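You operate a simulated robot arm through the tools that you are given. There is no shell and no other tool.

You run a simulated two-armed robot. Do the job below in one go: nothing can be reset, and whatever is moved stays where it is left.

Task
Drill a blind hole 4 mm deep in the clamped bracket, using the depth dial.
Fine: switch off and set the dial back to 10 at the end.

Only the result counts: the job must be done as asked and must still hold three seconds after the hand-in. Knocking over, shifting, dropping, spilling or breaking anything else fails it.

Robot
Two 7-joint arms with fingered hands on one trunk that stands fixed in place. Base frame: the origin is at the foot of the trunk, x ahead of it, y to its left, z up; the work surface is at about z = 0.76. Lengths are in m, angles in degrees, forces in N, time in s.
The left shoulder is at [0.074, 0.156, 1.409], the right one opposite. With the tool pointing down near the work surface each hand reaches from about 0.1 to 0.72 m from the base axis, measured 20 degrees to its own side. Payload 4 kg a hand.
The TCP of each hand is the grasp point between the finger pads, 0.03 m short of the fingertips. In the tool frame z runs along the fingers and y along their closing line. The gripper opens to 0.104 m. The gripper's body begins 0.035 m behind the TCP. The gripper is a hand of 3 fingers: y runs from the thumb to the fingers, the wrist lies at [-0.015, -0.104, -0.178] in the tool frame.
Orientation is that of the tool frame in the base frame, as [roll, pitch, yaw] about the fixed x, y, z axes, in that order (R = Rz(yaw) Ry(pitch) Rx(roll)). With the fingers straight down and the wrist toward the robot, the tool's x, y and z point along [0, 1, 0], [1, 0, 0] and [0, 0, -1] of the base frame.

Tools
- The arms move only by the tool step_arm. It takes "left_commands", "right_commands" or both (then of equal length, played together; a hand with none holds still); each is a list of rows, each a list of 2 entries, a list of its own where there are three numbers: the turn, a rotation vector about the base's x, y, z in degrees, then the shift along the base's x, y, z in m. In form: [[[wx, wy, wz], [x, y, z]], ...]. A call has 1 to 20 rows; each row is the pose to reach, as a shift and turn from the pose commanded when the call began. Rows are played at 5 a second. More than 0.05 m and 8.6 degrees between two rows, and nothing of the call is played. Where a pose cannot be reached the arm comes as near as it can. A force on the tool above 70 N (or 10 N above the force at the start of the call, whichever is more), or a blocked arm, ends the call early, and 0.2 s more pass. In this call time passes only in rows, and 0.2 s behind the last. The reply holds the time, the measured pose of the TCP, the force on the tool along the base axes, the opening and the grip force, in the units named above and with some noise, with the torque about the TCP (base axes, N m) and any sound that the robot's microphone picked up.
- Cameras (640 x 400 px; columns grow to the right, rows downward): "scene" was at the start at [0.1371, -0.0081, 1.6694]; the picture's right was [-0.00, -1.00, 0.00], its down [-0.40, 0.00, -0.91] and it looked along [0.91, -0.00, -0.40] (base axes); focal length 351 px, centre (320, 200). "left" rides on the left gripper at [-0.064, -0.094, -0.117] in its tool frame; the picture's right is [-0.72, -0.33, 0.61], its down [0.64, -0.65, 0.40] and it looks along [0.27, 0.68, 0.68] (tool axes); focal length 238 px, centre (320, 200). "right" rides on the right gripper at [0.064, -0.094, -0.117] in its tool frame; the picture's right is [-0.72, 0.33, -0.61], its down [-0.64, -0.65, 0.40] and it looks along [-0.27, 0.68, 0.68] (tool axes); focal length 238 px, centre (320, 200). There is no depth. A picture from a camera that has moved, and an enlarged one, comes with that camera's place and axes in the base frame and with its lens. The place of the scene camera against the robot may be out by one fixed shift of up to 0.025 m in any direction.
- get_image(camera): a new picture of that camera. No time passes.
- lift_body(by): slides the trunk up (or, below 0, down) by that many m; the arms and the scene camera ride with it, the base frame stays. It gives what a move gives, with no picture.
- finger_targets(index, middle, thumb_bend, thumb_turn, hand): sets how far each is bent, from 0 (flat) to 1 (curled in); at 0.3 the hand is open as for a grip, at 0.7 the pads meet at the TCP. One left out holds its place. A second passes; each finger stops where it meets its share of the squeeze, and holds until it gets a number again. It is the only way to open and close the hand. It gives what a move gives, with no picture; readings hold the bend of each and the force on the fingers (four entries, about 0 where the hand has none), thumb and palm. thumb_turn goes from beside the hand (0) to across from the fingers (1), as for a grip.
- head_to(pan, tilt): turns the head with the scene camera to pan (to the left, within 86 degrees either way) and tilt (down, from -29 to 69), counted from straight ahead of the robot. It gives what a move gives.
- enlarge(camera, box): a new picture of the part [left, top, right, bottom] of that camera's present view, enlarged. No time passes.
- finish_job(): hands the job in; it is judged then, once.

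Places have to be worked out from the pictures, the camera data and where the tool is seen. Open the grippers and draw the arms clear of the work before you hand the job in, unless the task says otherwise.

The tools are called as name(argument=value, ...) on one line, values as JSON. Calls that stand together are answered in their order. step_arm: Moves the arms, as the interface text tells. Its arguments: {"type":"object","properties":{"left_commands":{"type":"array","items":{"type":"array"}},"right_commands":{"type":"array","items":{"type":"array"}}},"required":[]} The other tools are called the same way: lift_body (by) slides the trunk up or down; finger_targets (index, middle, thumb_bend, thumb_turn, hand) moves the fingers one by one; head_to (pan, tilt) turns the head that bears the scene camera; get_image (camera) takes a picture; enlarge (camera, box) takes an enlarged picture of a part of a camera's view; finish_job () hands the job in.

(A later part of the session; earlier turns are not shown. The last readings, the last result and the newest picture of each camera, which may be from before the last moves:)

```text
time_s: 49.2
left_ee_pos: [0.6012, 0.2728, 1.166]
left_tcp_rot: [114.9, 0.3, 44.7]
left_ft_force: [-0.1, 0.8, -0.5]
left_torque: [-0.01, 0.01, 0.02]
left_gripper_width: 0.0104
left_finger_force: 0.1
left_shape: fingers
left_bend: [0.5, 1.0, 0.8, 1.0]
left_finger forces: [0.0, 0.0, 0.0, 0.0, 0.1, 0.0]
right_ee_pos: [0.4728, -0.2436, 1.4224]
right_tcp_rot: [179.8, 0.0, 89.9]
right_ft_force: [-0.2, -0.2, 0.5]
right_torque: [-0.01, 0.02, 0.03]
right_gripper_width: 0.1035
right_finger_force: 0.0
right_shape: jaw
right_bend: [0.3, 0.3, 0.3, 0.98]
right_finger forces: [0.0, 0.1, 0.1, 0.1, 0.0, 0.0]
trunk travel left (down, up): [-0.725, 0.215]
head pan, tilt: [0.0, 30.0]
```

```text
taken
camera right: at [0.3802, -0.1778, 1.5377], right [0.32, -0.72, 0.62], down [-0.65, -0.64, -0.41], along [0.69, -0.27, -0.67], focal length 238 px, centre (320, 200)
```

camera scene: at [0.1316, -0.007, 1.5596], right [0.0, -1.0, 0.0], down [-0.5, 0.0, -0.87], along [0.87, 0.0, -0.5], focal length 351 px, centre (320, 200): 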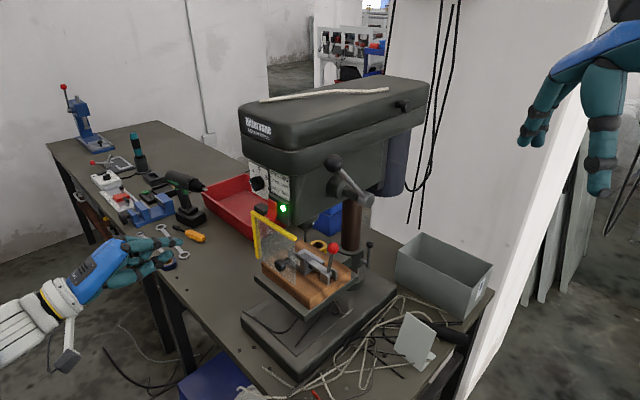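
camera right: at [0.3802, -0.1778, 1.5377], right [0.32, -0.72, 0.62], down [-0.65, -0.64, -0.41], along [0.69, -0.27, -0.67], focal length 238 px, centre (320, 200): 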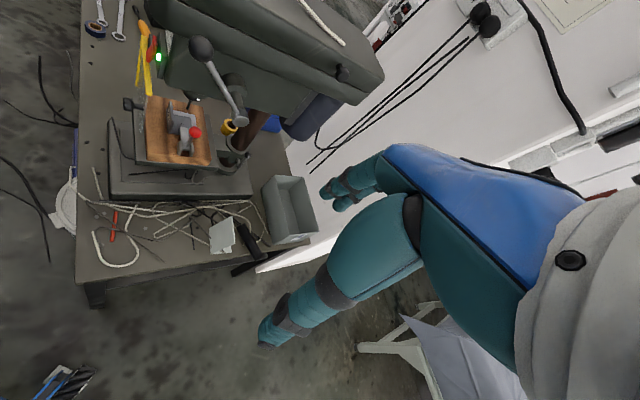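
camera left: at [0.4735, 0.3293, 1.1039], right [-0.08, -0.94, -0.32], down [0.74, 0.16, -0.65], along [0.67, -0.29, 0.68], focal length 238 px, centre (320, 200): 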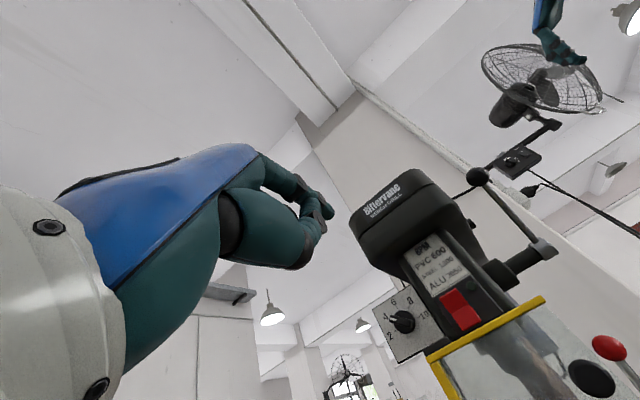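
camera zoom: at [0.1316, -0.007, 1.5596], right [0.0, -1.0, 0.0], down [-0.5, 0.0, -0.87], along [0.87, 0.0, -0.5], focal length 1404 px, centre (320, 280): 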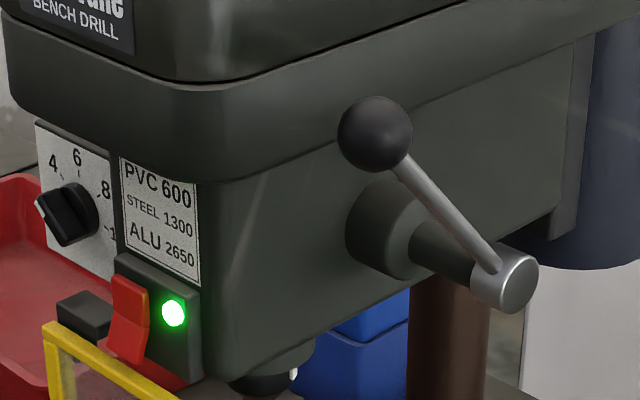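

The lamp stays on. Now I'll triangulate the feed lever ball and hub more exactly with the right camera from its new place.

enlarge(camera="right", box=[150, 20, 278, 100])

enlarge(camera="right", box=[120, 60, 280, 160])

```text
5.00 times, centred on (214, 60) of right
camera zoom: at [0.3802, -0.1778, 1.5377], right [0.32, -0.72, 0.62], down [-0.65, -0.64, -0.41], along [0.69, -0.27, -0.67], focal length 1192 px, centre (850, 900)
```

zoom: 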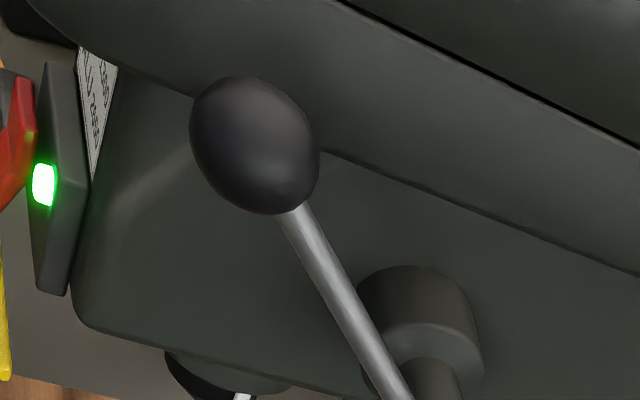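

```text
4.00 times, centred on (200, 110) of right
camera zoom: at [0.3802, -0.1778, 1.5377], right [0.32, -0.72, 0.62], down [-0.65, -0.64, -0.41], along [0.69, -0.27, -0.67], focal length 953 px, centre (800, 560)
```

zoom: 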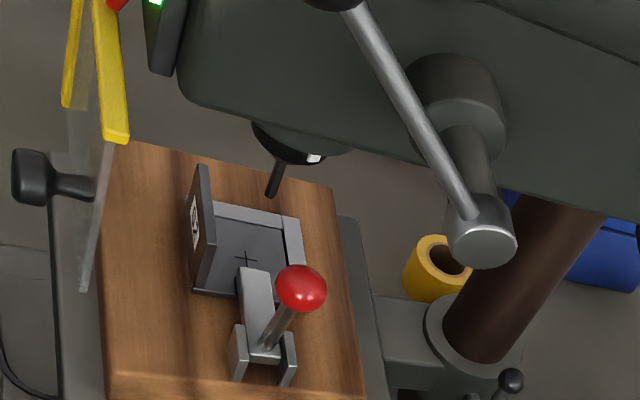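

The ball is near (0.68, -0.02, 1.31) and the hub axis passes near (0.745, -0.094, 1.197). I'll bring the right hand level with the ball, open and pointing at azimuth 30 degrees with fingers above and thumb below, and stop 10 cm short.

step_arm(right_commands=[[[2.876, -6.947, 0.983], [0.01, 0.0146, -0.0096]], [[5.752, -13.893, 1.965], [0.02, 0.0293, -0.0192]], [[8.628, -20.84, 2.948], [0.03, 0.0439, -0.0288]], [[11.503, -27.787, 3.93], [0.039, 0.0585, -0.0383]], [[14.379, -34.733, 4.913], [0.049, 0.0731, -0.0479]], [[17.255, -41.68, 5.895], [0.059, 0.0878, -0.0575]], [[20.131, -48.627, 6.878], [0.069, 0.1024, -0.0671]], [[23.007, -55.573, 7.86], [0.079, 0.117, -0.0767]], [[25.883, -62.52, 8.843], [0.089, 0.1316, -0.0863]], [[28.758, -69.467, 9.825], [0.098, 0.1463, -0.0958]], [[31.634, -76.413, 10.808], [0.108, 0.1609, -0.1054]], [[34.51, -83.36, 11.79], [0.118, 0.1755, -0.115]]])

get_image(camera="right")

get_image(camera="scene")

```text
time_s: 51.8
left_ee_pos: [0.6016, 0.2824, 1.1624]
left_tcp_rot: [114.7, 0.6, 45.1]
left_ft_force: [0.1, 0.9, -0.3]
left_torque: [-0.01, 0.0, -0.02]
left_gripper_width: 0.0105
left_finger_force: 0.1
left_shape: fingers
left_bend: [0.5, 1.0, 0.8, 1.0]
left_finger forces: [0.0, 0.1, 0.0, 0.1, 0.1, 0.1]
right_ee_pos: [0.5938, -0.0577, 1.3044]
right_tcp_rot: [90.0, -14.6, 119.8]
right_ft_force: [-0.5, -0.3, 0.4]
right_torque: [-0.01, -0.01, -0.04]
right_gripper_width: 0.1038
right_finger_force: 0.0
right_shape: jaw
right_bend: [0.3, 0.3, 0.3, 0.98]
right_finger forces: [0.0, 0.0, 0.0, 0.0, 0.1, 0.0]
right hand out of reach, approached as far as the arm can: row 8, 9
trunk travel left (down, up): [-0.725, 0.215]
head pan, tilt: [0.0, 30.0]
```

```text
taken
camera right: at [0.451, -0.0403, 1.2305], right [-0.14, -0.98, 0.13], down [0.58, -0.19, -0.79], along [0.8, -0.04, 0.59], focal length 238 px, centre (320, 200)
```

right: 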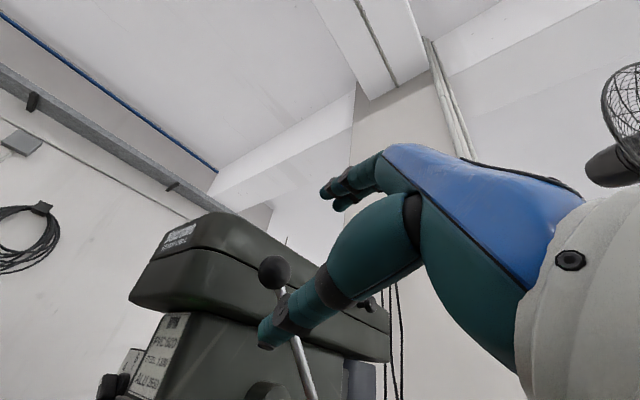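

```text
taken
camera scene: at [0.1334, 0.0059, 1.5594], right [0.0, -1.0, 0.01], down [-0.5, -0.01, -0.87], along [0.87, 0.0, -0.5], focal length 351 px, centre (320, 200)
```

scene: 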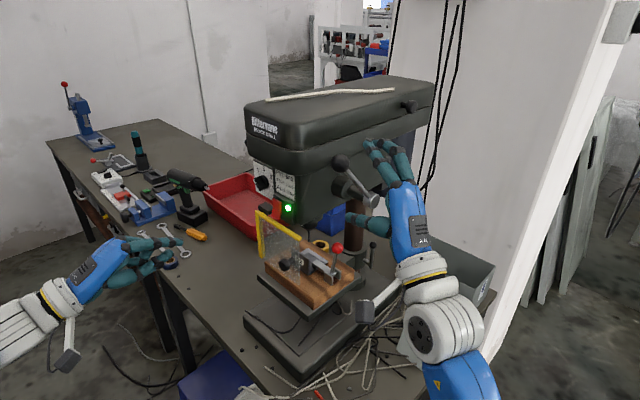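

The ball shows within 2 px of where I predicted, so its position is good. I'll narrow the opening a little and advance to just short of the ball.

finger_targets(hand="right", index=0.4, middle=0.4, thumb_bend=0.4, thumb_turn=1.0)

step_arm(right_commands=[[[0, 0, 0], [0.016, 0.007, 0.0]], [[0, 0, 0], [0.032, 0.014, 0.0]], [[0, 0, 0], [0.048, 0.021, 0.0005]]])

get_image(camera="right")

enlarge(camera="scene", box=[280, 120, 440, 220])

```text
time_s: 52.8
left_ee_pos: [0.6029, 0.2747, 1.1636]
left_tcp_rot: [115.0, 0.4, 44.9]
left_ft_force: [0.3, 0.4, 0.5]
left_torque: [-0.02, -0.01, 0.04]
left_gripper_width: 0.0105
left_finger_force: 0.1
left_shape: fingers
left_bend: [0.5, 1.0, 0.8, 1.0]
left_finger forces: [0.0, 0.0, 0.0, 0.0, 0.0, 0.0]
right_ee_pos: [0.5943, -0.066, 1.3043]
right_tcp_rot: [89.9, -14.9, 120.0]
right_ft_force: [-0.3, 0.0, -0.1]
right_torque: [0.03, 0.02, -0.03]
right_gripper_width: 0.0784
right_finger_force: 0.1
right_shape: fingers
right_bend: [0.4, 0.4, 0.4, 0.99]
right_finger forces: [0.0, 0.1, 0.0, 0.0, 0.0, 0.0]
trunk travel left (down, up): [-0.725, 0.215]
head pan, tilt: [0.0, 30.0]
```

```text
time_s: 53.6
left_ee_pos: [0.6028, 0.2762, 1.1625]
left_tcp_rot: [115.0, 0.4, 44.9]
left_ft_force: [-0.2, 0.2, -0.2]
left_torque: [-0.03, 0.01, 0.0]
left_gripper_width: 0.0107
left_finger_force: 0.1
left_shape: fingers
left_bend: [0.5, 1.0, 0.8, 1.0]
left_finger forces: [0.0, 0.0, 0.0, 0.1, 0.1, 0.0]
right_ee_pos: [0.6428, -0.0429, 1.3047]
right_tcp_rot: [89.9, -14.8, 120.1]
right_ft_force: [0.8, 0.2, -0.1]
right_torque: [0.01, 0.0, 0.04]
right_gripper_width: 0.0786
right_finger_force: 0.0
right_shape: fingers
right_bend: [0.4, 0.4, 0.4, 0.99]
right_finger forces: [0.0, 0.0, 0.0, 0.0, 0.1, 0.0]
trunk travel left (down, up): [-0.725, 0.215]
head pan, tilt: [0.0, 30.0]
```

```text
taken
camera right: at [0.4996, -0.0257, 1.2312], right [-0.14, -0.98, 0.13], down [0.58, -0.19, -0.79], along [0.8, -0.04, 0.59], focal length 238 px, centre (320, 200)
```

right: 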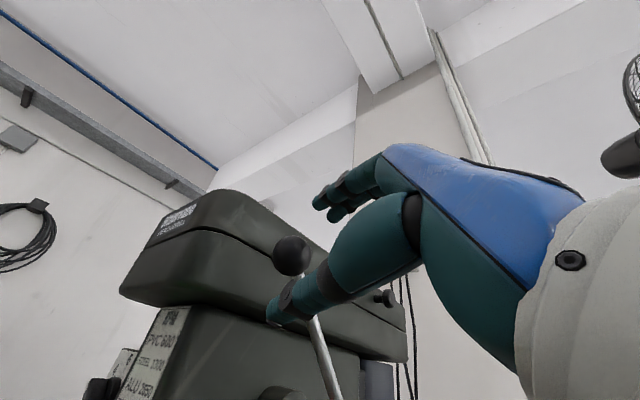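

```text
4.00 times, centred on (360, 170) of scene
camera zoom: at [0.1349, -0.0021, 1.5593], right [0.0, -1.0, 0.0], down [-0.5, 0.0, -0.86], along [0.86, 0.0, -0.5], focal length 1404 px, centre (160, 320)
```

zoom: 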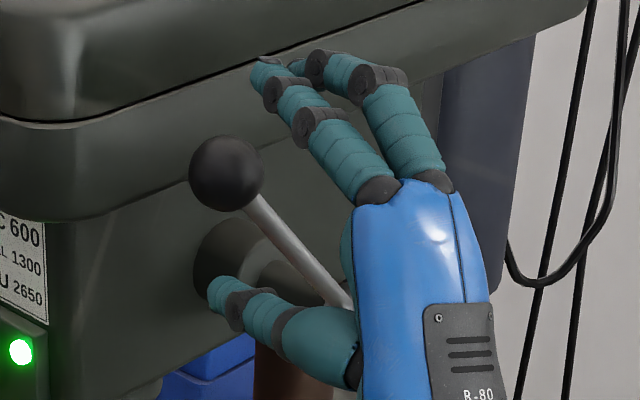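

The ball lies on the hand's axis, 42 mm ahead. I'll advance so the pads straddle it.

step_arm(right_commands=[[[0, 0, 0], [0.012, 0.007, 0.0]], [[0, 0, 0], [0.024, 0.014, 0.0]], [[0, 0, 0], [0.0367, 0.0215, 0.0005]]])

get_image(camera="right")

enlarge(camera="scene", box=[280, 120, 440, 220])

```text
time_s: 54.4
left_ee_pos: [0.6034, 0.2746, 1.1637]
left_tcp_rot: [115.0, 0.3, 44.9]
left_ft_force: [0.5, 0.0, 0.1]
left_torque: [0.0, -0.01, -0.01]
left_gripper_width: 0.0108
left_finger_force: 0.1
left_shape: fingers
left_bend: [0.5, 1.0, 0.8, 1.0]
left_finger forces: [0.1, 0.0, 0.0, 0.0, 0.1, 0.0]
right_ee_pos: [0.6798, -0.0236, 1.3075]
right_tcp_rot: [89.8, -15.0, 120.3]
right_ft_force: [0.1, 0.6, -0.7]
right_torque: [-0.02, 0.01, 0.01]
right_gripper_width: 0.0782
right_finger_force: 0.1
right_shape: fingers
right_bend: [0.4, 0.4, 0.4, 0.99]
right_finger forces: [0.0, 0.0, 0.0, 0.0, 0.1, 0.0]
trunk travel left (down, up): [-0.725, 0.215]
head pan, tilt: [0.0, 30.0]
```

```text
taken
camera right: at [0.5368, -0.0057, 1.2325], right [-0.14, -0.98, 0.13], down [0.58, -0.19, -0.79], along [0.8, -0.04, 0.59], focal length 238 px, centre (320, 200)
```

right: 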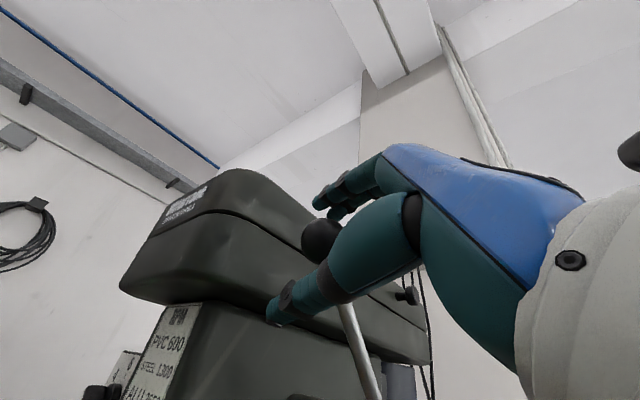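

```text
4.00 times, centred on (360, 170) of scene
camera zoom: at [0.1348, -0.0035, 1.5593], right [0.0, -1.0, 0.0], down [-0.5, 0.0, -0.86], along [0.86, 0.0, -0.5], focal length 1404 px, centre (160, 320)
```

zoom: 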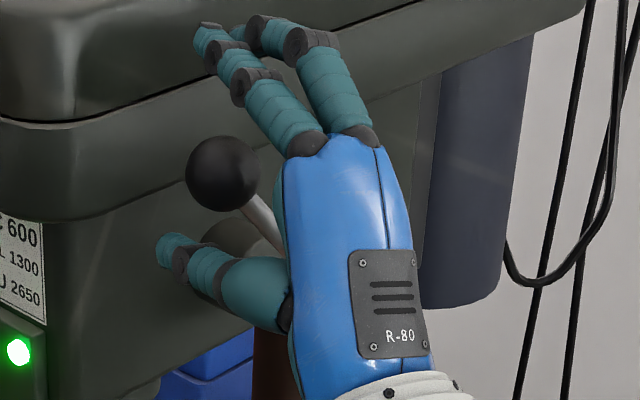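

The ball sits between fingers and thumb within about 5 mm of the grasp point. I'll close the right hand on it.

finger_targets(hand="right", index=0.65, middle=0.65, thumb_bend=0.65)

get_image(camera="right")

enlarge(camera="scene", box=[280, 120, 440, 220])

```text
time_s: 55.4
left_ee_pos: [0.6036, 0.2735, 1.1634]
left_tcp_rot: [115.0, 0.3, 44.8]
left_ft_force: [0.5, 0.4, -0.4]
left_torque: [0.0, -0.03, 0.02]
left_gripper_width: 0.0107
left_finger_force: 0.1
left_shape: fingers
left_bend: [0.5, 1.0, 0.8, 1.0]
left_finger forces: [0.0, 0.1, 0.0, 0.0, 0.0, 0.1]
right_ee_pos: [0.6797, -0.0253, 1.3059]
right_tcp_rot: [89.9, -14.9, 120.0]
right_ft_force: [-0.9, 0.2, -5.7]
right_torque: [-0.01, 0.02, 0.01]
right_gripper_width: 0.0189
right_finger_force: 3.5
right_shape: fingers
right_bend: [0.65, 0.65, 0.62, 1.0]
right_finger forces: [0.0, 0.0, 0.1, 0.0, 6.0, 0.1]
trunk travel left (down, up): [-0.725, 0.215]
head pan, tilt: [0.0, 30.0]
```

```text
taken
camera right: at [0.5368, -0.0074, 1.2319], right [-0.14, -0.98, 0.13], down [0.58, -0.19, -0.8], along [0.8, -0.04, 0.59], focal length 238 px, centre (320, 200)
```

right: 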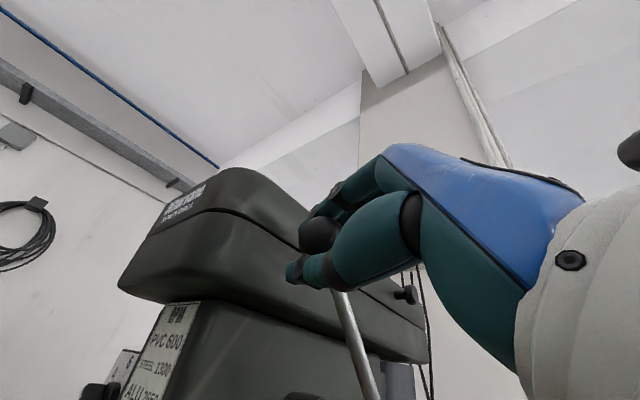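

```text
4.00 times, centred on (360, 170) of scene
camera zoom: at [0.1352, -0.0055, 1.5592], right [0.0, -1.0, 0.0], down [-0.5, 0.0, -0.86], along [0.86, 0.0, -0.5], focal length 1404 px, centre (160, 320)
```

zoom: 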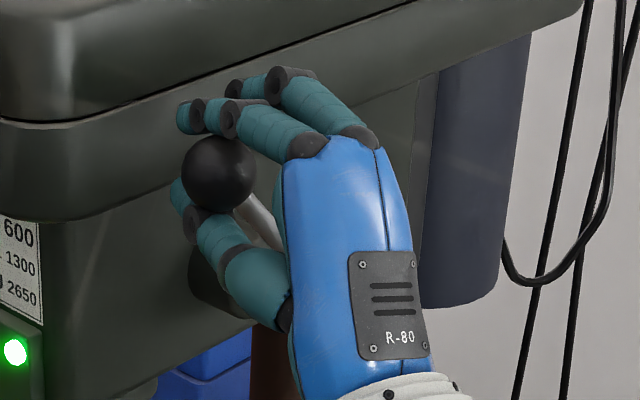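

The thumb presses at 6 N but the fingers read zero, so I need to see whether they really hold the ball. I'll look closer.

enlarge(camera="right", box=[260, 170, 388, 250])

enlarge(camera="right", box=[240, 200, 400, 300])

enlarge(camera="scene", box=[310, 130, 374, 170])

get_image(camera="left")

```text
5.00 times, centred on (324, 210) of right
camera zoom: at [0.5368, -0.0074, 1.2319], right [-0.14, -0.98, 0.13], down [0.58, -0.19, -0.8], along [0.8, -0.04, 0.59], focal length 1192 px, centre (300, 150)
```

zoom: 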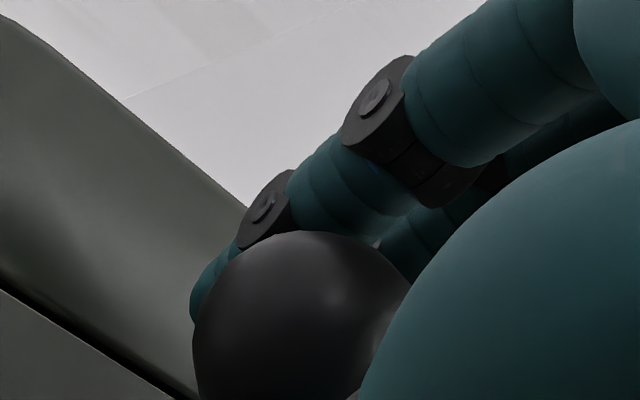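

```text
4.00 times, centred on (320, 250) of right
camera zoom: at [0.5368, -0.0074, 1.2319], right [-0.14, -0.98, 0.13], down [0.58, -0.19, -0.8], along [0.8, -0.04, 0.59], focal length 953 px, centre (320, 0)
```

zoom: 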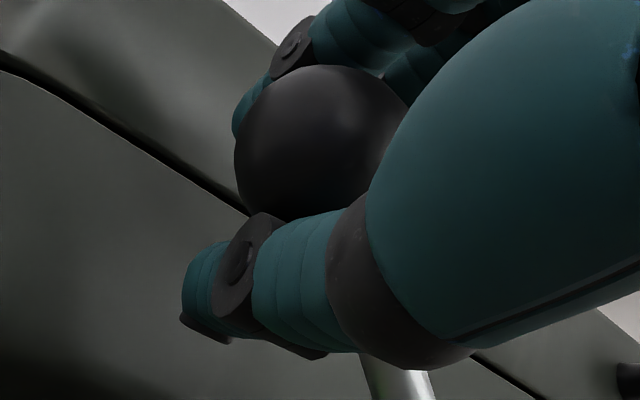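

```text
10.00 times, centred on (342, 150) of scene
camera zoom: at [0.1352, -0.0055, 1.5592], right [0.0, -1.0, 0.0], down [-0.5, 0.0, -0.86], along [0.86, 0.0, -0.5], focal length 3509 px, centre (100, 700)
```

zoom: 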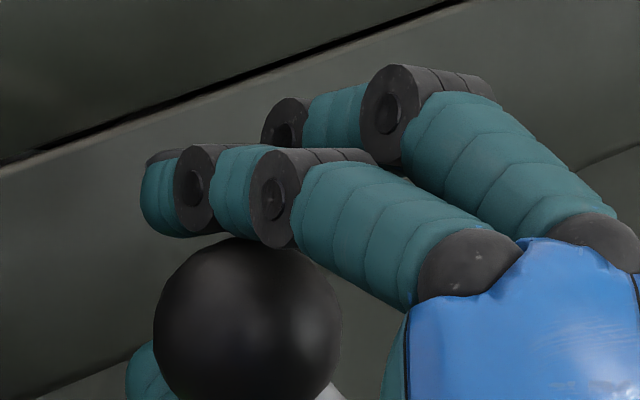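

```text
taken
camera left: at [0.4553, 0.3318, 1.1278], right [-0.22, -0.81, -0.55], down [0.51, 0.39, -0.77], along [0.83, -0.45, 0.33], focal length 238 px, centre (320, 200)
```

left: 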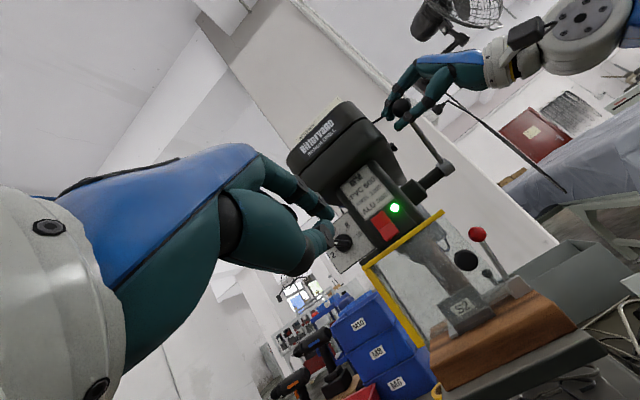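

enlarge(camera="left", box=[360, 60, 456, 120])

```text
6.67 times, centred on (408, 90) of left
camera zoom: at [0.4553, 0.3318, 1.1278], right [-0.22, -0.81, -0.55], down [0.51, 0.39, -0.77], along [0.83, -0.45, 0.33], focal length 1589 px, centre (-267, 933)
```

zoom: 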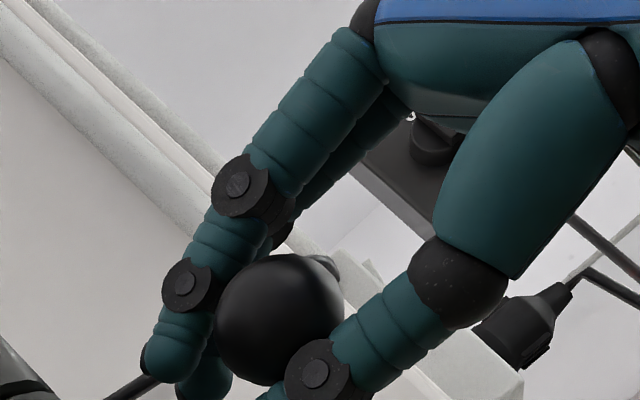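

The fingers wrap round the ball but read no force yet. I'll close the index and middle a little more to firm up the hold.

finger_targets(hand="right", index=0.75, middle=0.75, thumb_bend=0.65)

enlarge(camera="scene", box=[300, 130, 380, 180])

enlarge(camera="left", box=[360, 70, 456, 130])

enlarge(camera="right", box=[240, 180, 400, 280])

```text
time_s: 56.4
left_ee_pos: [0.6032, 0.2753, 1.164]
left_tcp_rot: [114.9, 0.4, 44.9]
left_ft_force: [0.8, 0.2, -0.5]
left_torque: [0.02, 0.0, -0.01]
left_gripper_width: 0.0107
left_finger_force: 0.1
left_shape: fingers
left_bend: [0.5, 1.0, 0.8, 1.0]
left_finger forces: [0.0, 0.0, 0.0, 0.1, 0.1, 0.0]
right_ee_pos: [0.6813, -0.0238, 1.3064]
right_tcp_rot: [89.9, -14.9, 120.1]
right_ft_force: [4.9, 4.1, 0.9]
right_torque: [-0.04, 0.02, 0.02]
right_gripper_width: 0.0124
right_finger_force: 9.7
right_shape: fingers
right_bend: [0.74, 0.74, 0.61, 1.0]
right_finger forces: [9.8, 2.9, 0.0, 0.0, 7.3, 0.0]
trunk travel left (down, up): [-0.725, 0.215]
head pan, tilt: [0.0, 30.0]
```

```text
8.00 times, centred on (340, 155) of scene
camera zoom: at [0.1366, -0.0032, 1.5591], right [0.0, -1.0, 0.0], down [-0.5, 0.0, -0.86], along [0.86, 0.0, -0.5], focal length 2807 px, centre (160, 560)
```

zoom: 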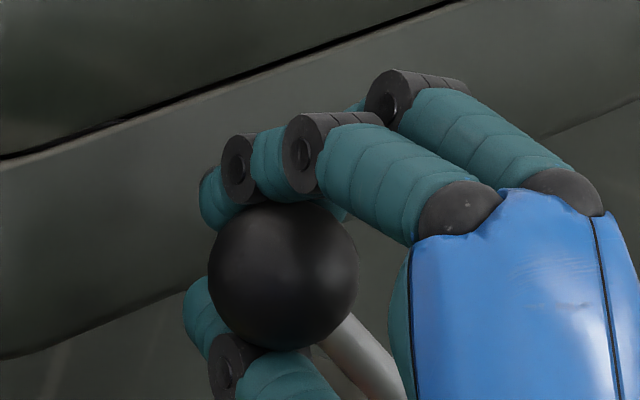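

```text
6.67 times, centred on (408, 100) of left
camera zoom: at [0.456, 0.3329, 1.1272], right [-0.22, -0.81, -0.55], down [0.51, 0.38, -0.77], along [0.83, -0.45, 0.33], focal length 1589 px, centre (-267, 867)
```

zoom: 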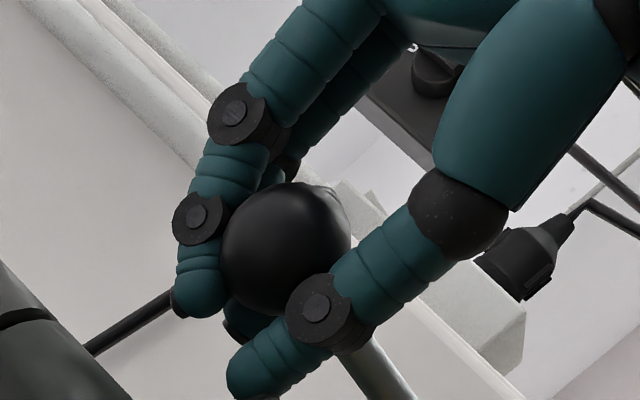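

```text
4.00 times, centred on (320, 230) of right
camera zoom: at [0.5375, -0.0061, 1.232], right [-0.14, -0.98, 0.13], down [0.58, -0.19, -0.79], along [0.8, -0.04, 0.59], focal length 953 px, centre (320, 80)
```

zoom: 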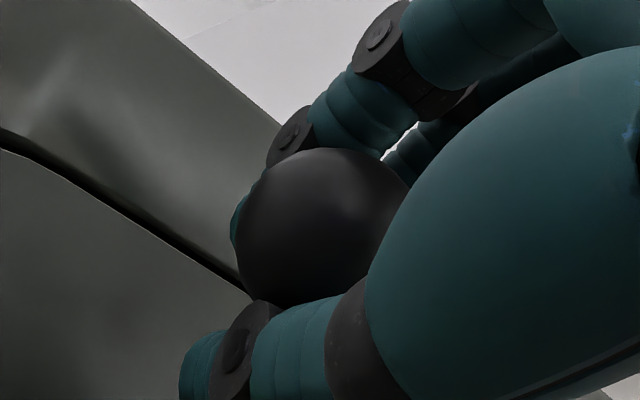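

The ball is held now, with index 10 N, middle 3 N and thumb 7 N. I'll start pulling the lever down along its arc, 20 degrees first, rolling the hand a little with it, and check the quill moves.

step_arm(right_commands=[[[-1.3, -0.75, 0], [-0.0033, 0.0033, -0.0044]], [[-2.6, -1.5, 0], [-0.0064, 0.0064, -0.0091]], [[-3.9, -2.25, 0], [-0.0094, 0.0094, -0.0139]], [[-5.2, -3.0, 0], [-0.0122, 0.0122, -0.0189]], [[-6.5, -3.75, 0], [-0.0149, 0.0149, -0.0241]], [[-7.79, -4.5, 0], [-0.0174, 0.0174, -0.0294]], [[-9.09, -5.25, 0], [-0.0197, 0.0197, -0.0349]], [[-10.39, -6.0, 0], [-0.0219, 0.0219, -0.0405]]])

get_image(camera="scene")

enlarge(camera="scene", box=[260, 140, 388, 220])

enlarge(camera="scene", box=[260, 200, 356, 260])

enlarge(camera="left", box=[360, 70, 520, 170])

```text
time_s: 58.2
left_ee_pos: [0.6027, 0.2757, 1.1661]
left_tcp_rot: [115.0, 0.3, 45.0]
left_ft_force: [-0.3, 0.2, 0.5]
left_torque: [0.02, -0.01, -0.01]
left_gripper_width: 0.0104
left_finger_force: 0.1
left_shape: fingers
left_bend: [0.5, 1.0, 0.8, 1.0]
left_finger forces: [0.0, 0.0, 0.1, 0.0, 0.0, 0.0]
right_ee_pos: [0.666, -0.0228, 1.2651]
right_tcp_rot: [89.9, -3.0, 121.1]
right_ft_force: [1.8, 5.4, 2.8]
right_torque: [0.17, 0.09, 0.05]
right_gripper_width: 0.0063
right_finger_force: 5.7
right_shape: fingers
right_bend: [0.74, 0.75, 0.63, 0.99]
right_finger forces: [5.2, 0.0, 0.1, 0.0, 6.3, 0.0]
right hand out of reach, approached as far as the arm can: row 3, 4, 5, 6, 7, 8
trunk travel left (down, up): [-0.725, 0.215]
head pan, tilt: [0.0, 30.0]
```

```text
taken
camera scene: at [0.1338, -0.0033, 1.5594], right [0.0, -1.0, 0.0], down [-0.5, 0.0, -0.86], along [0.86, 0.0, -0.5], focal length 351 px, centre (320, 200)
```

scene: 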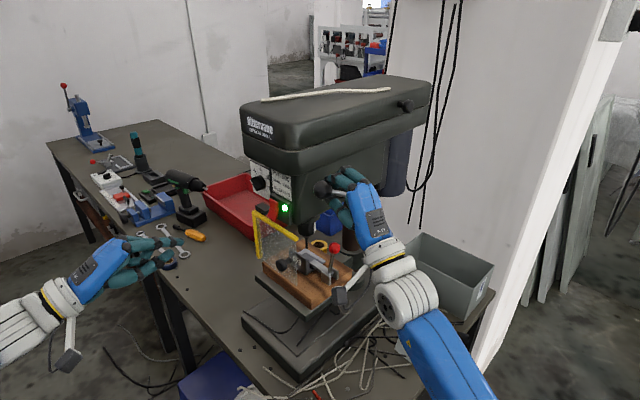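

```text
5.00 times, centred on (324, 180) of scene
camera zoom: at [0.1338, -0.0033, 1.5594], right [0.0, -1.0, 0.0], down [-0.5, 0.0, -0.86], along [0.86, 0.0, -0.5], focal length 1755 px, centre (300, 300)
```

zoom: 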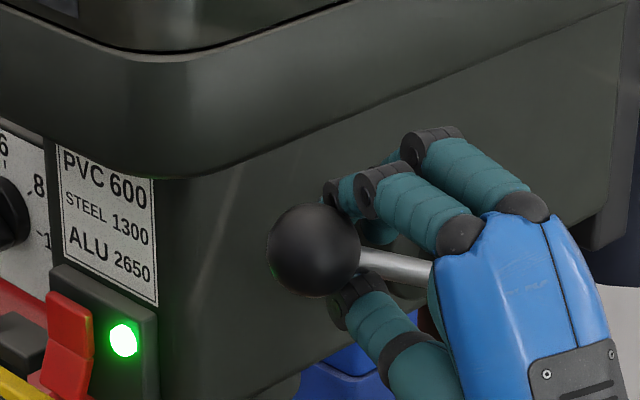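

```text
6.67 times, centred on (308, 230) of scene
camera zoom: at [0.1338, -0.0033, 1.5594], right [0.0, -1.0, 0.0], down [-0.5, 0.0, -0.86], along [0.86, 0.0, -0.5], focal length 2340 px, centre (400, 0)
```

zoom: 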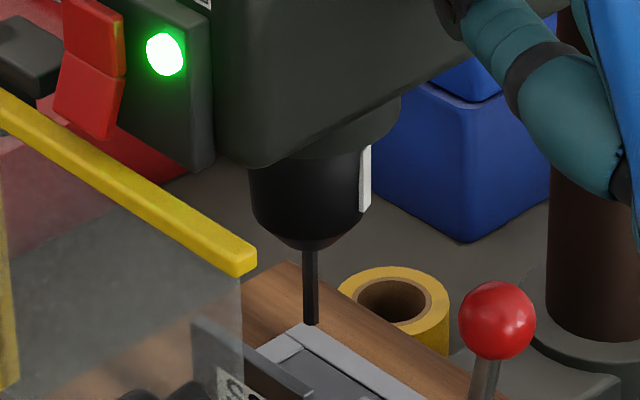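

```text
4.00 times, centred on (440, 120) of left
camera zoom: at [0.4545, 0.3327, 1.1279], right [-0.22, -0.81, -0.55], down [0.52, 0.38, -0.77], along [0.83, -0.45, 0.33], focal length 953 px, centre (-160, 520)
```

zoom: 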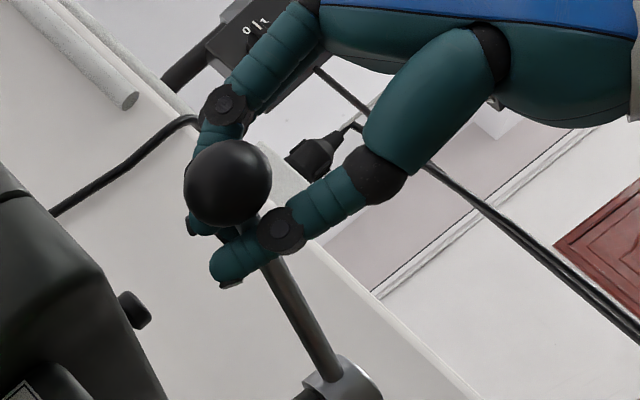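

The quill has come down with the lever, and the fingers now hold the shaft just behind the ball. The right arm hits an inward reach limit, so I'll turn the hand about 12 degrees outward to see whether that frees it.

step_arm(right_commands=[[[0, 0, -4], [0, 0.003, -0.003]], [[0, 0, -8], [-0.001, 0.006, -0.006]], [[0, 0, -12], [-0.002, 0.008, -0.009]]])

enlarge(camera="scene", box=[260, 140, 388, 220])

get_image(camera="scene")

```text
time_s: 59.0
left_ee_pos: [0.6028, 0.2737, 1.163]
left_tcp_rot: [114.9, 0.3, 44.8]
left_ft_force: [0.6, -0.1, 0.2]
left_torque: [0.04, -0.01, 0.0]
left_gripper_width: 0.0107
left_finger_force: 0.2
left_shape: fingers
left_bend: [0.5, 1.0, 0.8, 1.0]
left_finger forces: [0.0, 0.0, 0.0, 0.1, 0.1, 0.0]
right_ee_pos: [0.6658, -0.0222, 1.2664]
right_tcp_rot: [89.9, -2.9, 120.9]
right_ft_force: [0.7, 3.9, 2.1]
right_torque: [0.14, 0.07, 0.02]
right_gripper_width: 0.0066
right_finger_force: 5.8
right_shape: fingers
right_bend: [0.74, 0.75, 0.63, 0.99]
right_finger forces: [5.4, 0.0, 0.1, 0.0, 6.2, 0.0]
right hand out of reach, approached as far as the arm can: row 1, 2, 3
trunk travel left (down, up): [-0.725, 0.215]
head pan, tilt: [0.0, 30.0]
```

```text
5.00 times, centred on (324, 180) of scene
camera zoom: at [0.1341, -0.0039, 1.5594], right [0.0, -1.0, 0.0], down [-0.5, 0.0, -0.86], along [0.86, 0.0, -0.5], focal length 1755 px, centre (300, 300)
```

zoom: 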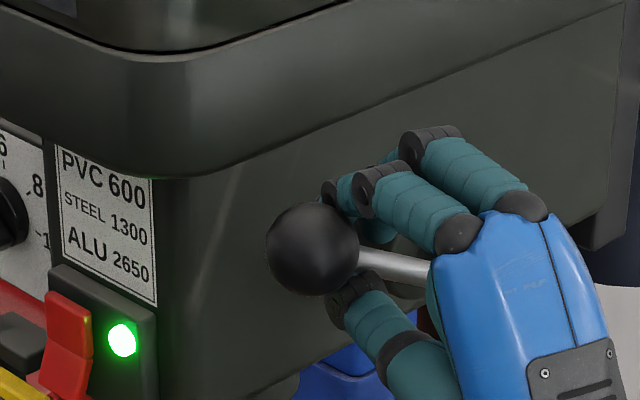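

```text
taken
camera scene: at [0.1341, -0.0039, 1.5594], right [0.0, -1.0, 0.0], down [-0.5, 0.0, -0.86], along [0.86, 0.0, -0.5], focal length 351 px, centre (320, 200)
```

scene: 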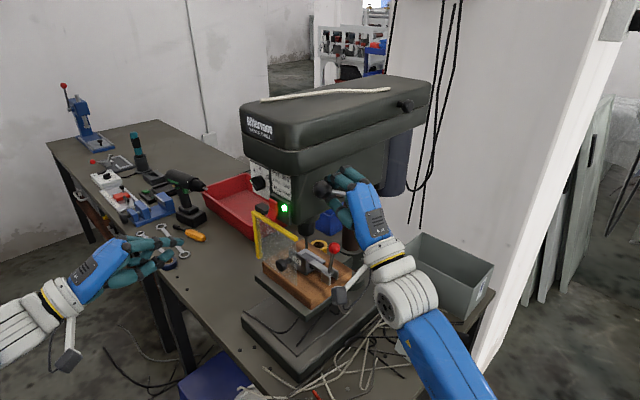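

The inward limit blocks that turn, but the remaining stroke is mostly straight down on the shaft. I estimate 19 degrees of lever gave 22 mm of travel, with about 36 mm to go before the bit meets the work. I'll press straight down 24 mm from here.

step_arm(right_commands=[[[0, 0, 0], [0, 0, -0.006]], [[0, 0, 0], [0, 0, -0.012]], [[0, 0, 0], [0, 0, -0.018]], [[0, 0, 0], [0, 0, -0.024]]])

enlarge(camera="scene", box=[260, 140, 388, 220])

enlarge(camera="scene", box=[260, 200, 356, 260])

```text
time_s: 60.0
left_ee_pos: [0.602, 0.2744, 1.1641]
left_tcp_rot: [114.9, 0.3, 44.8]
left_ft_force: [0.6, 0.1, -0.1]
left_torque: [0.0, -0.03, 0.02]
left_gripper_width: 0.0106
left_finger_force: 0.0
left_shape: fingers
left_bend: [0.5, 1.0, 0.8, 1.0]
left_finger forces: [0.0, 0.0, 0.0, 0.0, 0.1, 0.0]
right_ee_pos: [0.6654, -0.0218, 1.2421]
right_tcp_rot: [89.8, -3.0, 121.2]
right_ft_force: [-0.7, 4.3, 4.9]
right_torque: [0.07, -0.04, 0.04]
right_gripper_width: 0.0023
right_finger_force: 2.8
right_shape: fingers
right_bend: [0.75, 0.75, 0.64, 1.0]
right_finger forces: [2.4, 2.0, 0.0, 0.1, 1.7, 0.0]
trunk travel left (down, up): [-0.725, 0.215]
head pan, tilt: [0.0, 30.0]
```

```text
5.00 times, centred on (324, 180) of scene
camera zoom: at [0.1327, -0.0037, 1.5595], right [0.0, -1.0, 0.0], down [-0.5, 0.0, -0.87], along [0.87, 0.0, -0.5], focal length 1755 px, centre (300, 300)
```

zoom: 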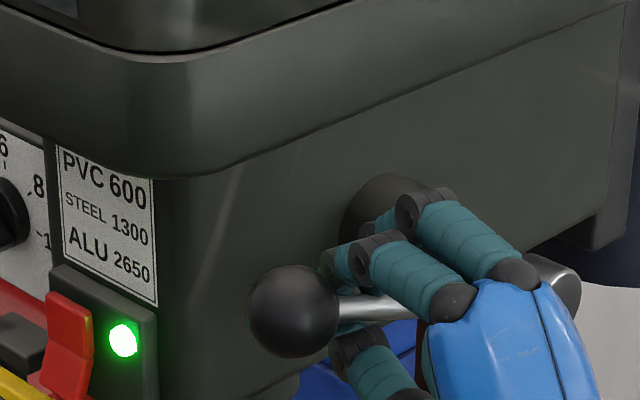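

```text
6.67 times, centred on (308, 230) of scene
camera zoom: at [0.1327, -0.0037, 1.5595], right [0.0, -1.0, 0.0], down [-0.5, 0.0, -0.87], along [0.87, 0.0, -0.5], focal length 2340 px, centre (400, 0)
```

zoom: 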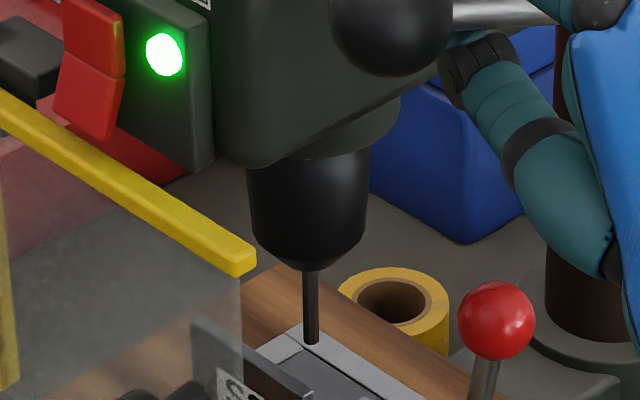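

Straight down works and the bit tip is now about 27 mm above the work. I'll go down another 30 mm at the hand.

step_arm(right_commands=[[[0, 0, 0], [0, 0, -0.006]], [[0, 0, 0], [0, 0, -0.012]], [[0, 0, 0], [0, 0, -0.018]], [[0, 0, 0], [0, 0, -0.024]], [[0, 0, 0], [0, 0, -0.03]]])

enlarge(camera="scene", box=[260, 140, 388, 220])

enlarge(camera="scene", box=[260, 200, 356, 260])

enlarge(camera="left", box=[370, 220, 530, 320])

```text
time_s: 61.2
left_ee_pos: [0.6017, 0.2756, 1.1655]
left_tcp_rot: [114.9, 0.3, 44.9]
left_ft_force: [-0.2, -0.1, 0.3]
left_torque: [-0.01, 0.0, -0.01]
left_gripper_width: 0.0105
left_finger_force: 0.1
left_shape: fingers
left_bend: [0.5, 1.0, 0.8, 1.0]
left_finger forces: [0.0, 0.0, 0.1, 0.0, 0.1, 0.0]
right_ee_pos: [0.6645, -0.0221, 1.2134]
right_tcp_rot: [89.9, -3.1, 121.3]
right_ft_force: [-2.1, 5.8, 3.9]
right_torque: [0.03, -0.02, 0.08]
right_gripper_width: 0.0019
right_finger_force: 4.3
right_shape: fingers
right_bend: [0.75, 0.75, 0.64, 1.0]
right_finger forces: [2.1, 4.1, 0.0, 0.0, 2.2, 0.0]
trunk travel left (down, up): [-0.725, 0.215]
head pan, tilt: [0.0, 30.0]
```

```text
5.00 times, centred on (324, 180) of scene
camera zoom: at [0.1323, -0.0024, 1.5596], right [0.0, -1.0, 0.0], down [-0.5, 0.0, -0.87], along [0.87, 0.0, -0.5], focal length 1755 px, centre (300, 300)
```

zoom: 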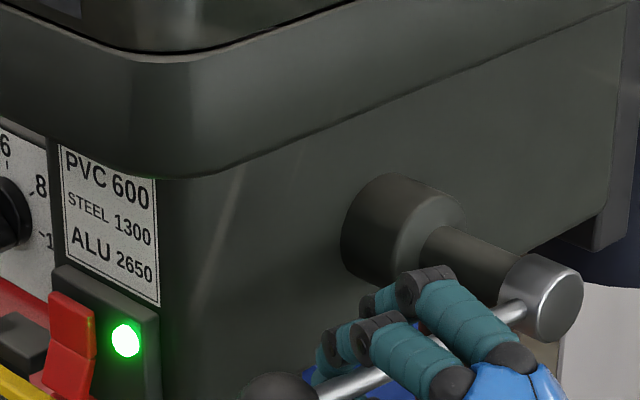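

```text
6.67 times, centred on (308, 230) of scene
camera zoom: at [0.1323, -0.0024, 1.5596], right [0.0, -1.0, 0.0], down [-0.5, 0.0, -0.87], along [0.87, 0.0, -0.5], focal length 2340 px, centre (400, 0)
```

zoom: 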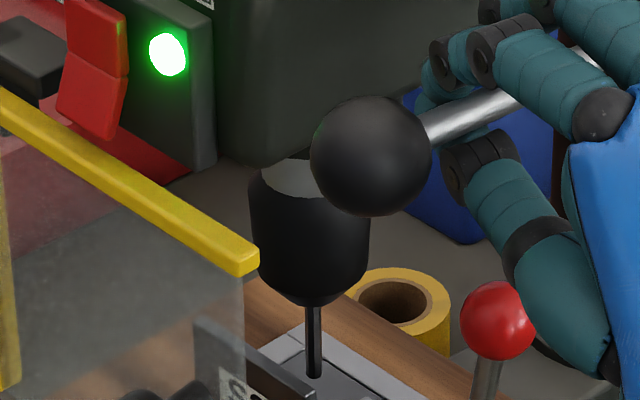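

```text
4.00 times, centred on (450, 270) of left
camera zoom: at [0.4538, 0.3332, 1.1281], right [-0.22, -0.81, -0.55], down [0.52, 0.38, -0.77], along [0.83, -0.45, 0.33], focal length 953 px, centre (-200, -80)
```

zoom: 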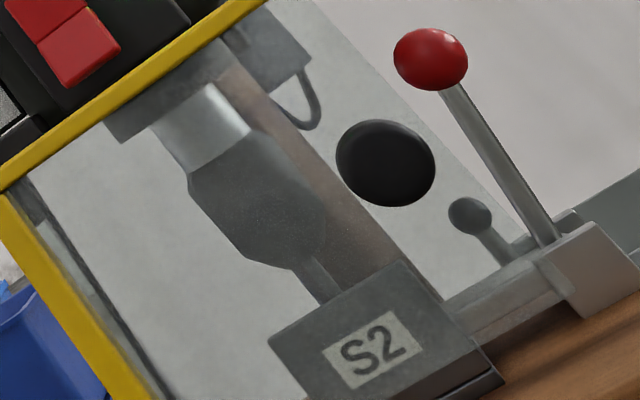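

The bit tip is about 12 mm above the bracket base. I'll go on more slowly, 16 mm at the hand.

step_arm(right_commands=[[[0, 0, 0], [0, 0, -0.004]], [[0, 0, 0], [0, 0, -0.008]], [[0, 0, 0], [0, 0, -0.012]], [[0, 0, 0], [0, 0, -0.016]]])

enlarge(camera="scene", box=[260, 200, 356, 260])

enlarge(camera="scene", box=[286, 236, 334, 266])

```text
time_s: 62.2
left_ee_pos: [0.5998, 0.2749, 1.1641]
left_tcp_rot: [115.0, 0.3, 44.9]
left_ft_force: [0.1, -0.3, 0.0]
left_torque: [0.02, 0.0, -0.03]
left_gripper_width: 0.0107
left_finger_force: 0.1
left_shape: fingers
left_bend: [0.5, 1.0, 0.8, 1.0]
left_finger forces: [0.1, 0.1, 0.0, 0.0, 0.0, 0.1]
right_ee_pos: [0.6654, -0.0216, 1.1966]
right_tcp_rot: [89.9, -3.0, 121.1]
right_ft_force: [-3.6, 7.5, 3.4]
right_torque: [0.0, -0.06, 0.08]
right_gripper_width: 0.0022
right_finger_force: 5.6
right_shape: fingers
right_bend: [0.75, 0.74, 0.63, 1.0]
right_finger forces: [1.7, 5.6, 0.0, 0.0, 2.7, 0.0]
trunk travel left (down, up): [-0.725, 0.215]
head pan, tilt: [0.0, 30.0]
```

```text
6.67 times, centred on (308, 230) of scene
camera zoom: at [0.132, -0.0023, 1.5596], right [0.0, -1.0, 0.0], down [-0.5, 0.0, -0.87], along [0.87, 0.0, -0.5], focal length 2340 px, centre (400, 0)
```

zoom: 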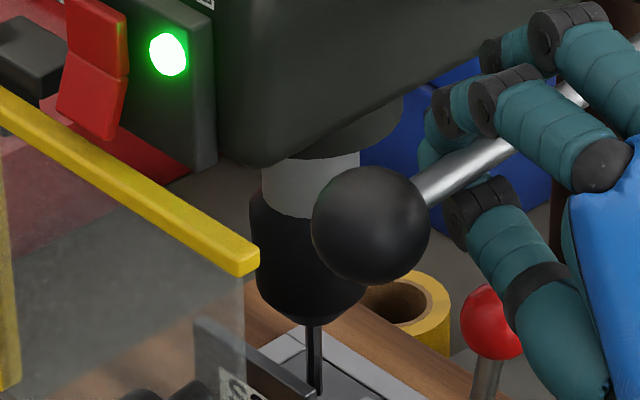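

```text
13.33 times, centred on (310, 251) of scene
camera zoom: at [0.132, -0.0023, 1.5596], right [0.0, -1.0, 0.0], down [-0.5, 0.0, -0.87], along [0.87, 0.0, -0.5], focal length 4679 px, centre (453, -480)
```

zoom: 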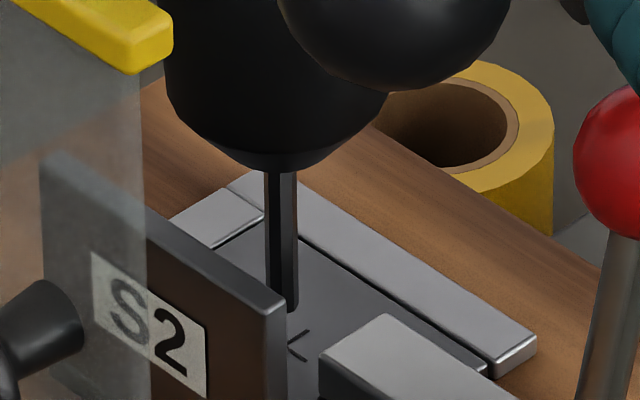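

The tip is some 7 mm above the cross mark and lined up over it. I'll feed on at 3 mm per row at the hand, watching the force.

step_arm(right_commands=[[[0, 0, 0], [0, 0, -0.003]], [[0, 0, 0], [0, 0, -0.006]], [[0, 0, 0], [0, 0, -0.009]]])

enlarge(camera="scene", box=[286, 236, 334, 266])

get_image(camera="scene")

```text
time_s: 63.0
left_ee_pos: [0.6006, 0.2733, 1.1655]
left_tcp_rot: [114.9, 0.3, 44.9]
left_ft_force: [-0.1, -0.6, 0.5]
left_torque: [0.02, 0.01, 0.02]
left_gripper_width: 0.0107
left_finger_force: 0.1
left_shape: fingers
left_bend: [0.5, 1.0, 0.8, 1.0]
left_finger forces: [0.1, 0.0, 0.1, 0.1, 0.0, 0.0]
right_ee_pos: [0.6653, -0.023, 1.1883]
right_tcp_rot: [89.9, -3.0, 121.3]
right_ft_force: [-1.8, 6.6, 3.4]
right_torque: [-0.02, -0.1, 0.09]
right_gripper_width: 0.0032
right_finger_force: 5.8
right_shape: fingers
right_bend: [0.75, 0.74, 0.63, 1.0]
right_finger forces: [1.4, 6.7, 0.0, 0.1, 3.2, 0.1]
trunk travel left (down, up): [-0.725, 0.215]
head pan, tilt: [0.0, 30.0]
```

```text
13.33 times, centred on (310, 251) of scene
camera zoom: at [0.1327, -0.0027, 1.5595], right [0.0, -1.0, 0.0], down [-0.5, 0.0, -0.87], along [0.87, 0.0, -0.5], focal length 4679 px, centre (453, -480)
```

zoom: 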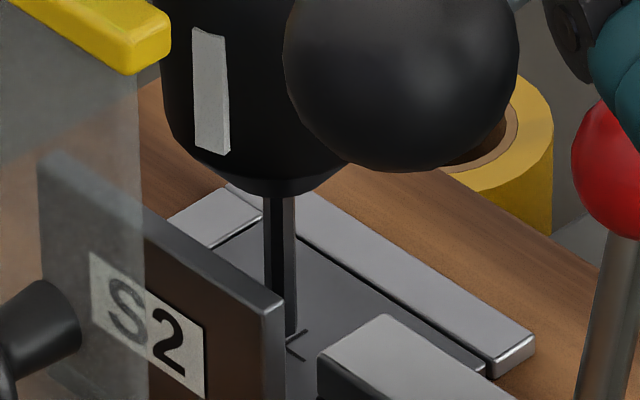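

```text
taken
camera scene: at [0.1327, -0.0027, 1.5595], right [0.0, -1.0, 0.0], down [-0.5, 0.0, -0.87], along [0.87, 0.0, -0.5], focal length 351 px, centre (320, 200)
```

scene: 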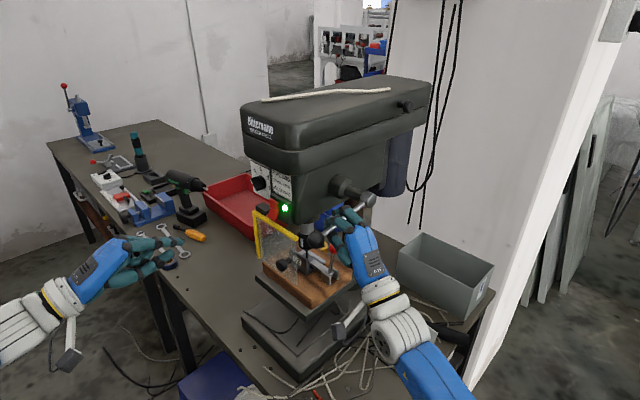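

The tip is just above the surface now. I'll drill with a slow feed, 1 mm per row at the hand, and watch for the stop.

step_arm(right_commands=[[[0, 0, 0], [0, 0, -0.001]], [[0, 0, 0], [0, 0, -0.002]], [[0, 0, 0], [0, 0, -0.003]], [[0, 0, 0], [0, 0, -0.004]], [[0, 0, 0], [0, 0, -0.005]], [[0, 0, 0], [0, 0, -0.006]], [[0, 0, 0], [0, 0, -0.007]], [[0, 0, 0], [0, 0, -0.008]]])

enlarge(camera="scene", box=[286, 236, 334, 266])

```text
time_s: 64.8
left_ee_pos: [0.6006, 0.2748, 1.1638]
left_tcp_rot: [115.0, 0.2, 44.8]
left_ft_force: [0.4, -0.3, 0.6]
left_torque: [0.0, -0.01, 0.0]
left_gripper_width: 0.0106
left_finger_force: 0.1
left_shape: fingers
left_bend: [0.5, 1.0, 0.8, 1.0]
left_finger forces: [0.0, 0.1, 0.0, 0.0, 0.0, 0.0]
right_ee_pos: [0.6652, -0.0219, 1.1801]
right_tcp_rot: [89.8, -2.9, 121.2]
right_ft_force: [-1.0, 3.2, 6.7]
right_torque: [-0.01, -0.17, 0.01]
right_gripper_width: 0.003
right_finger_force: 5.8
right_shape: fingers
right_bend: [0.75, 0.74, 0.63, 1.0]
right_finger forces: [1.8, 7.6, 0.1, 0.0, 2.1, 0.0]
trunk travel left (down, up): [-0.725, 0.215]
head pan, tilt: [0.0, 30.0]
```

```text
13.33 times, centred on (310, 251) of scene
camera zoom: at [0.1319, -0.0039, 1.5597], right [0.0, -1.0, 0.0], down [-0.5, 0.0, -0.87], along [0.87, 0.0, -0.5], focal length 4679 px, centre (453, -480)
```

zoom: 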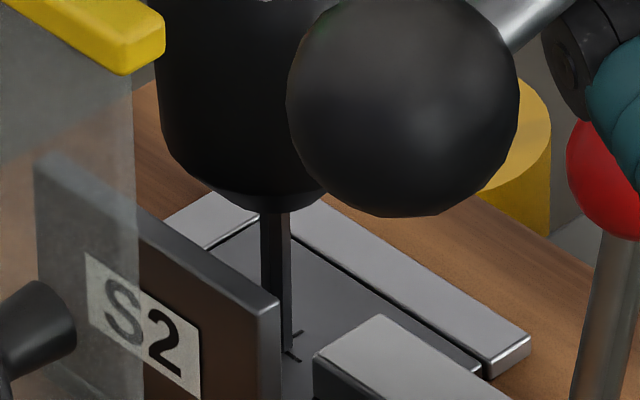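

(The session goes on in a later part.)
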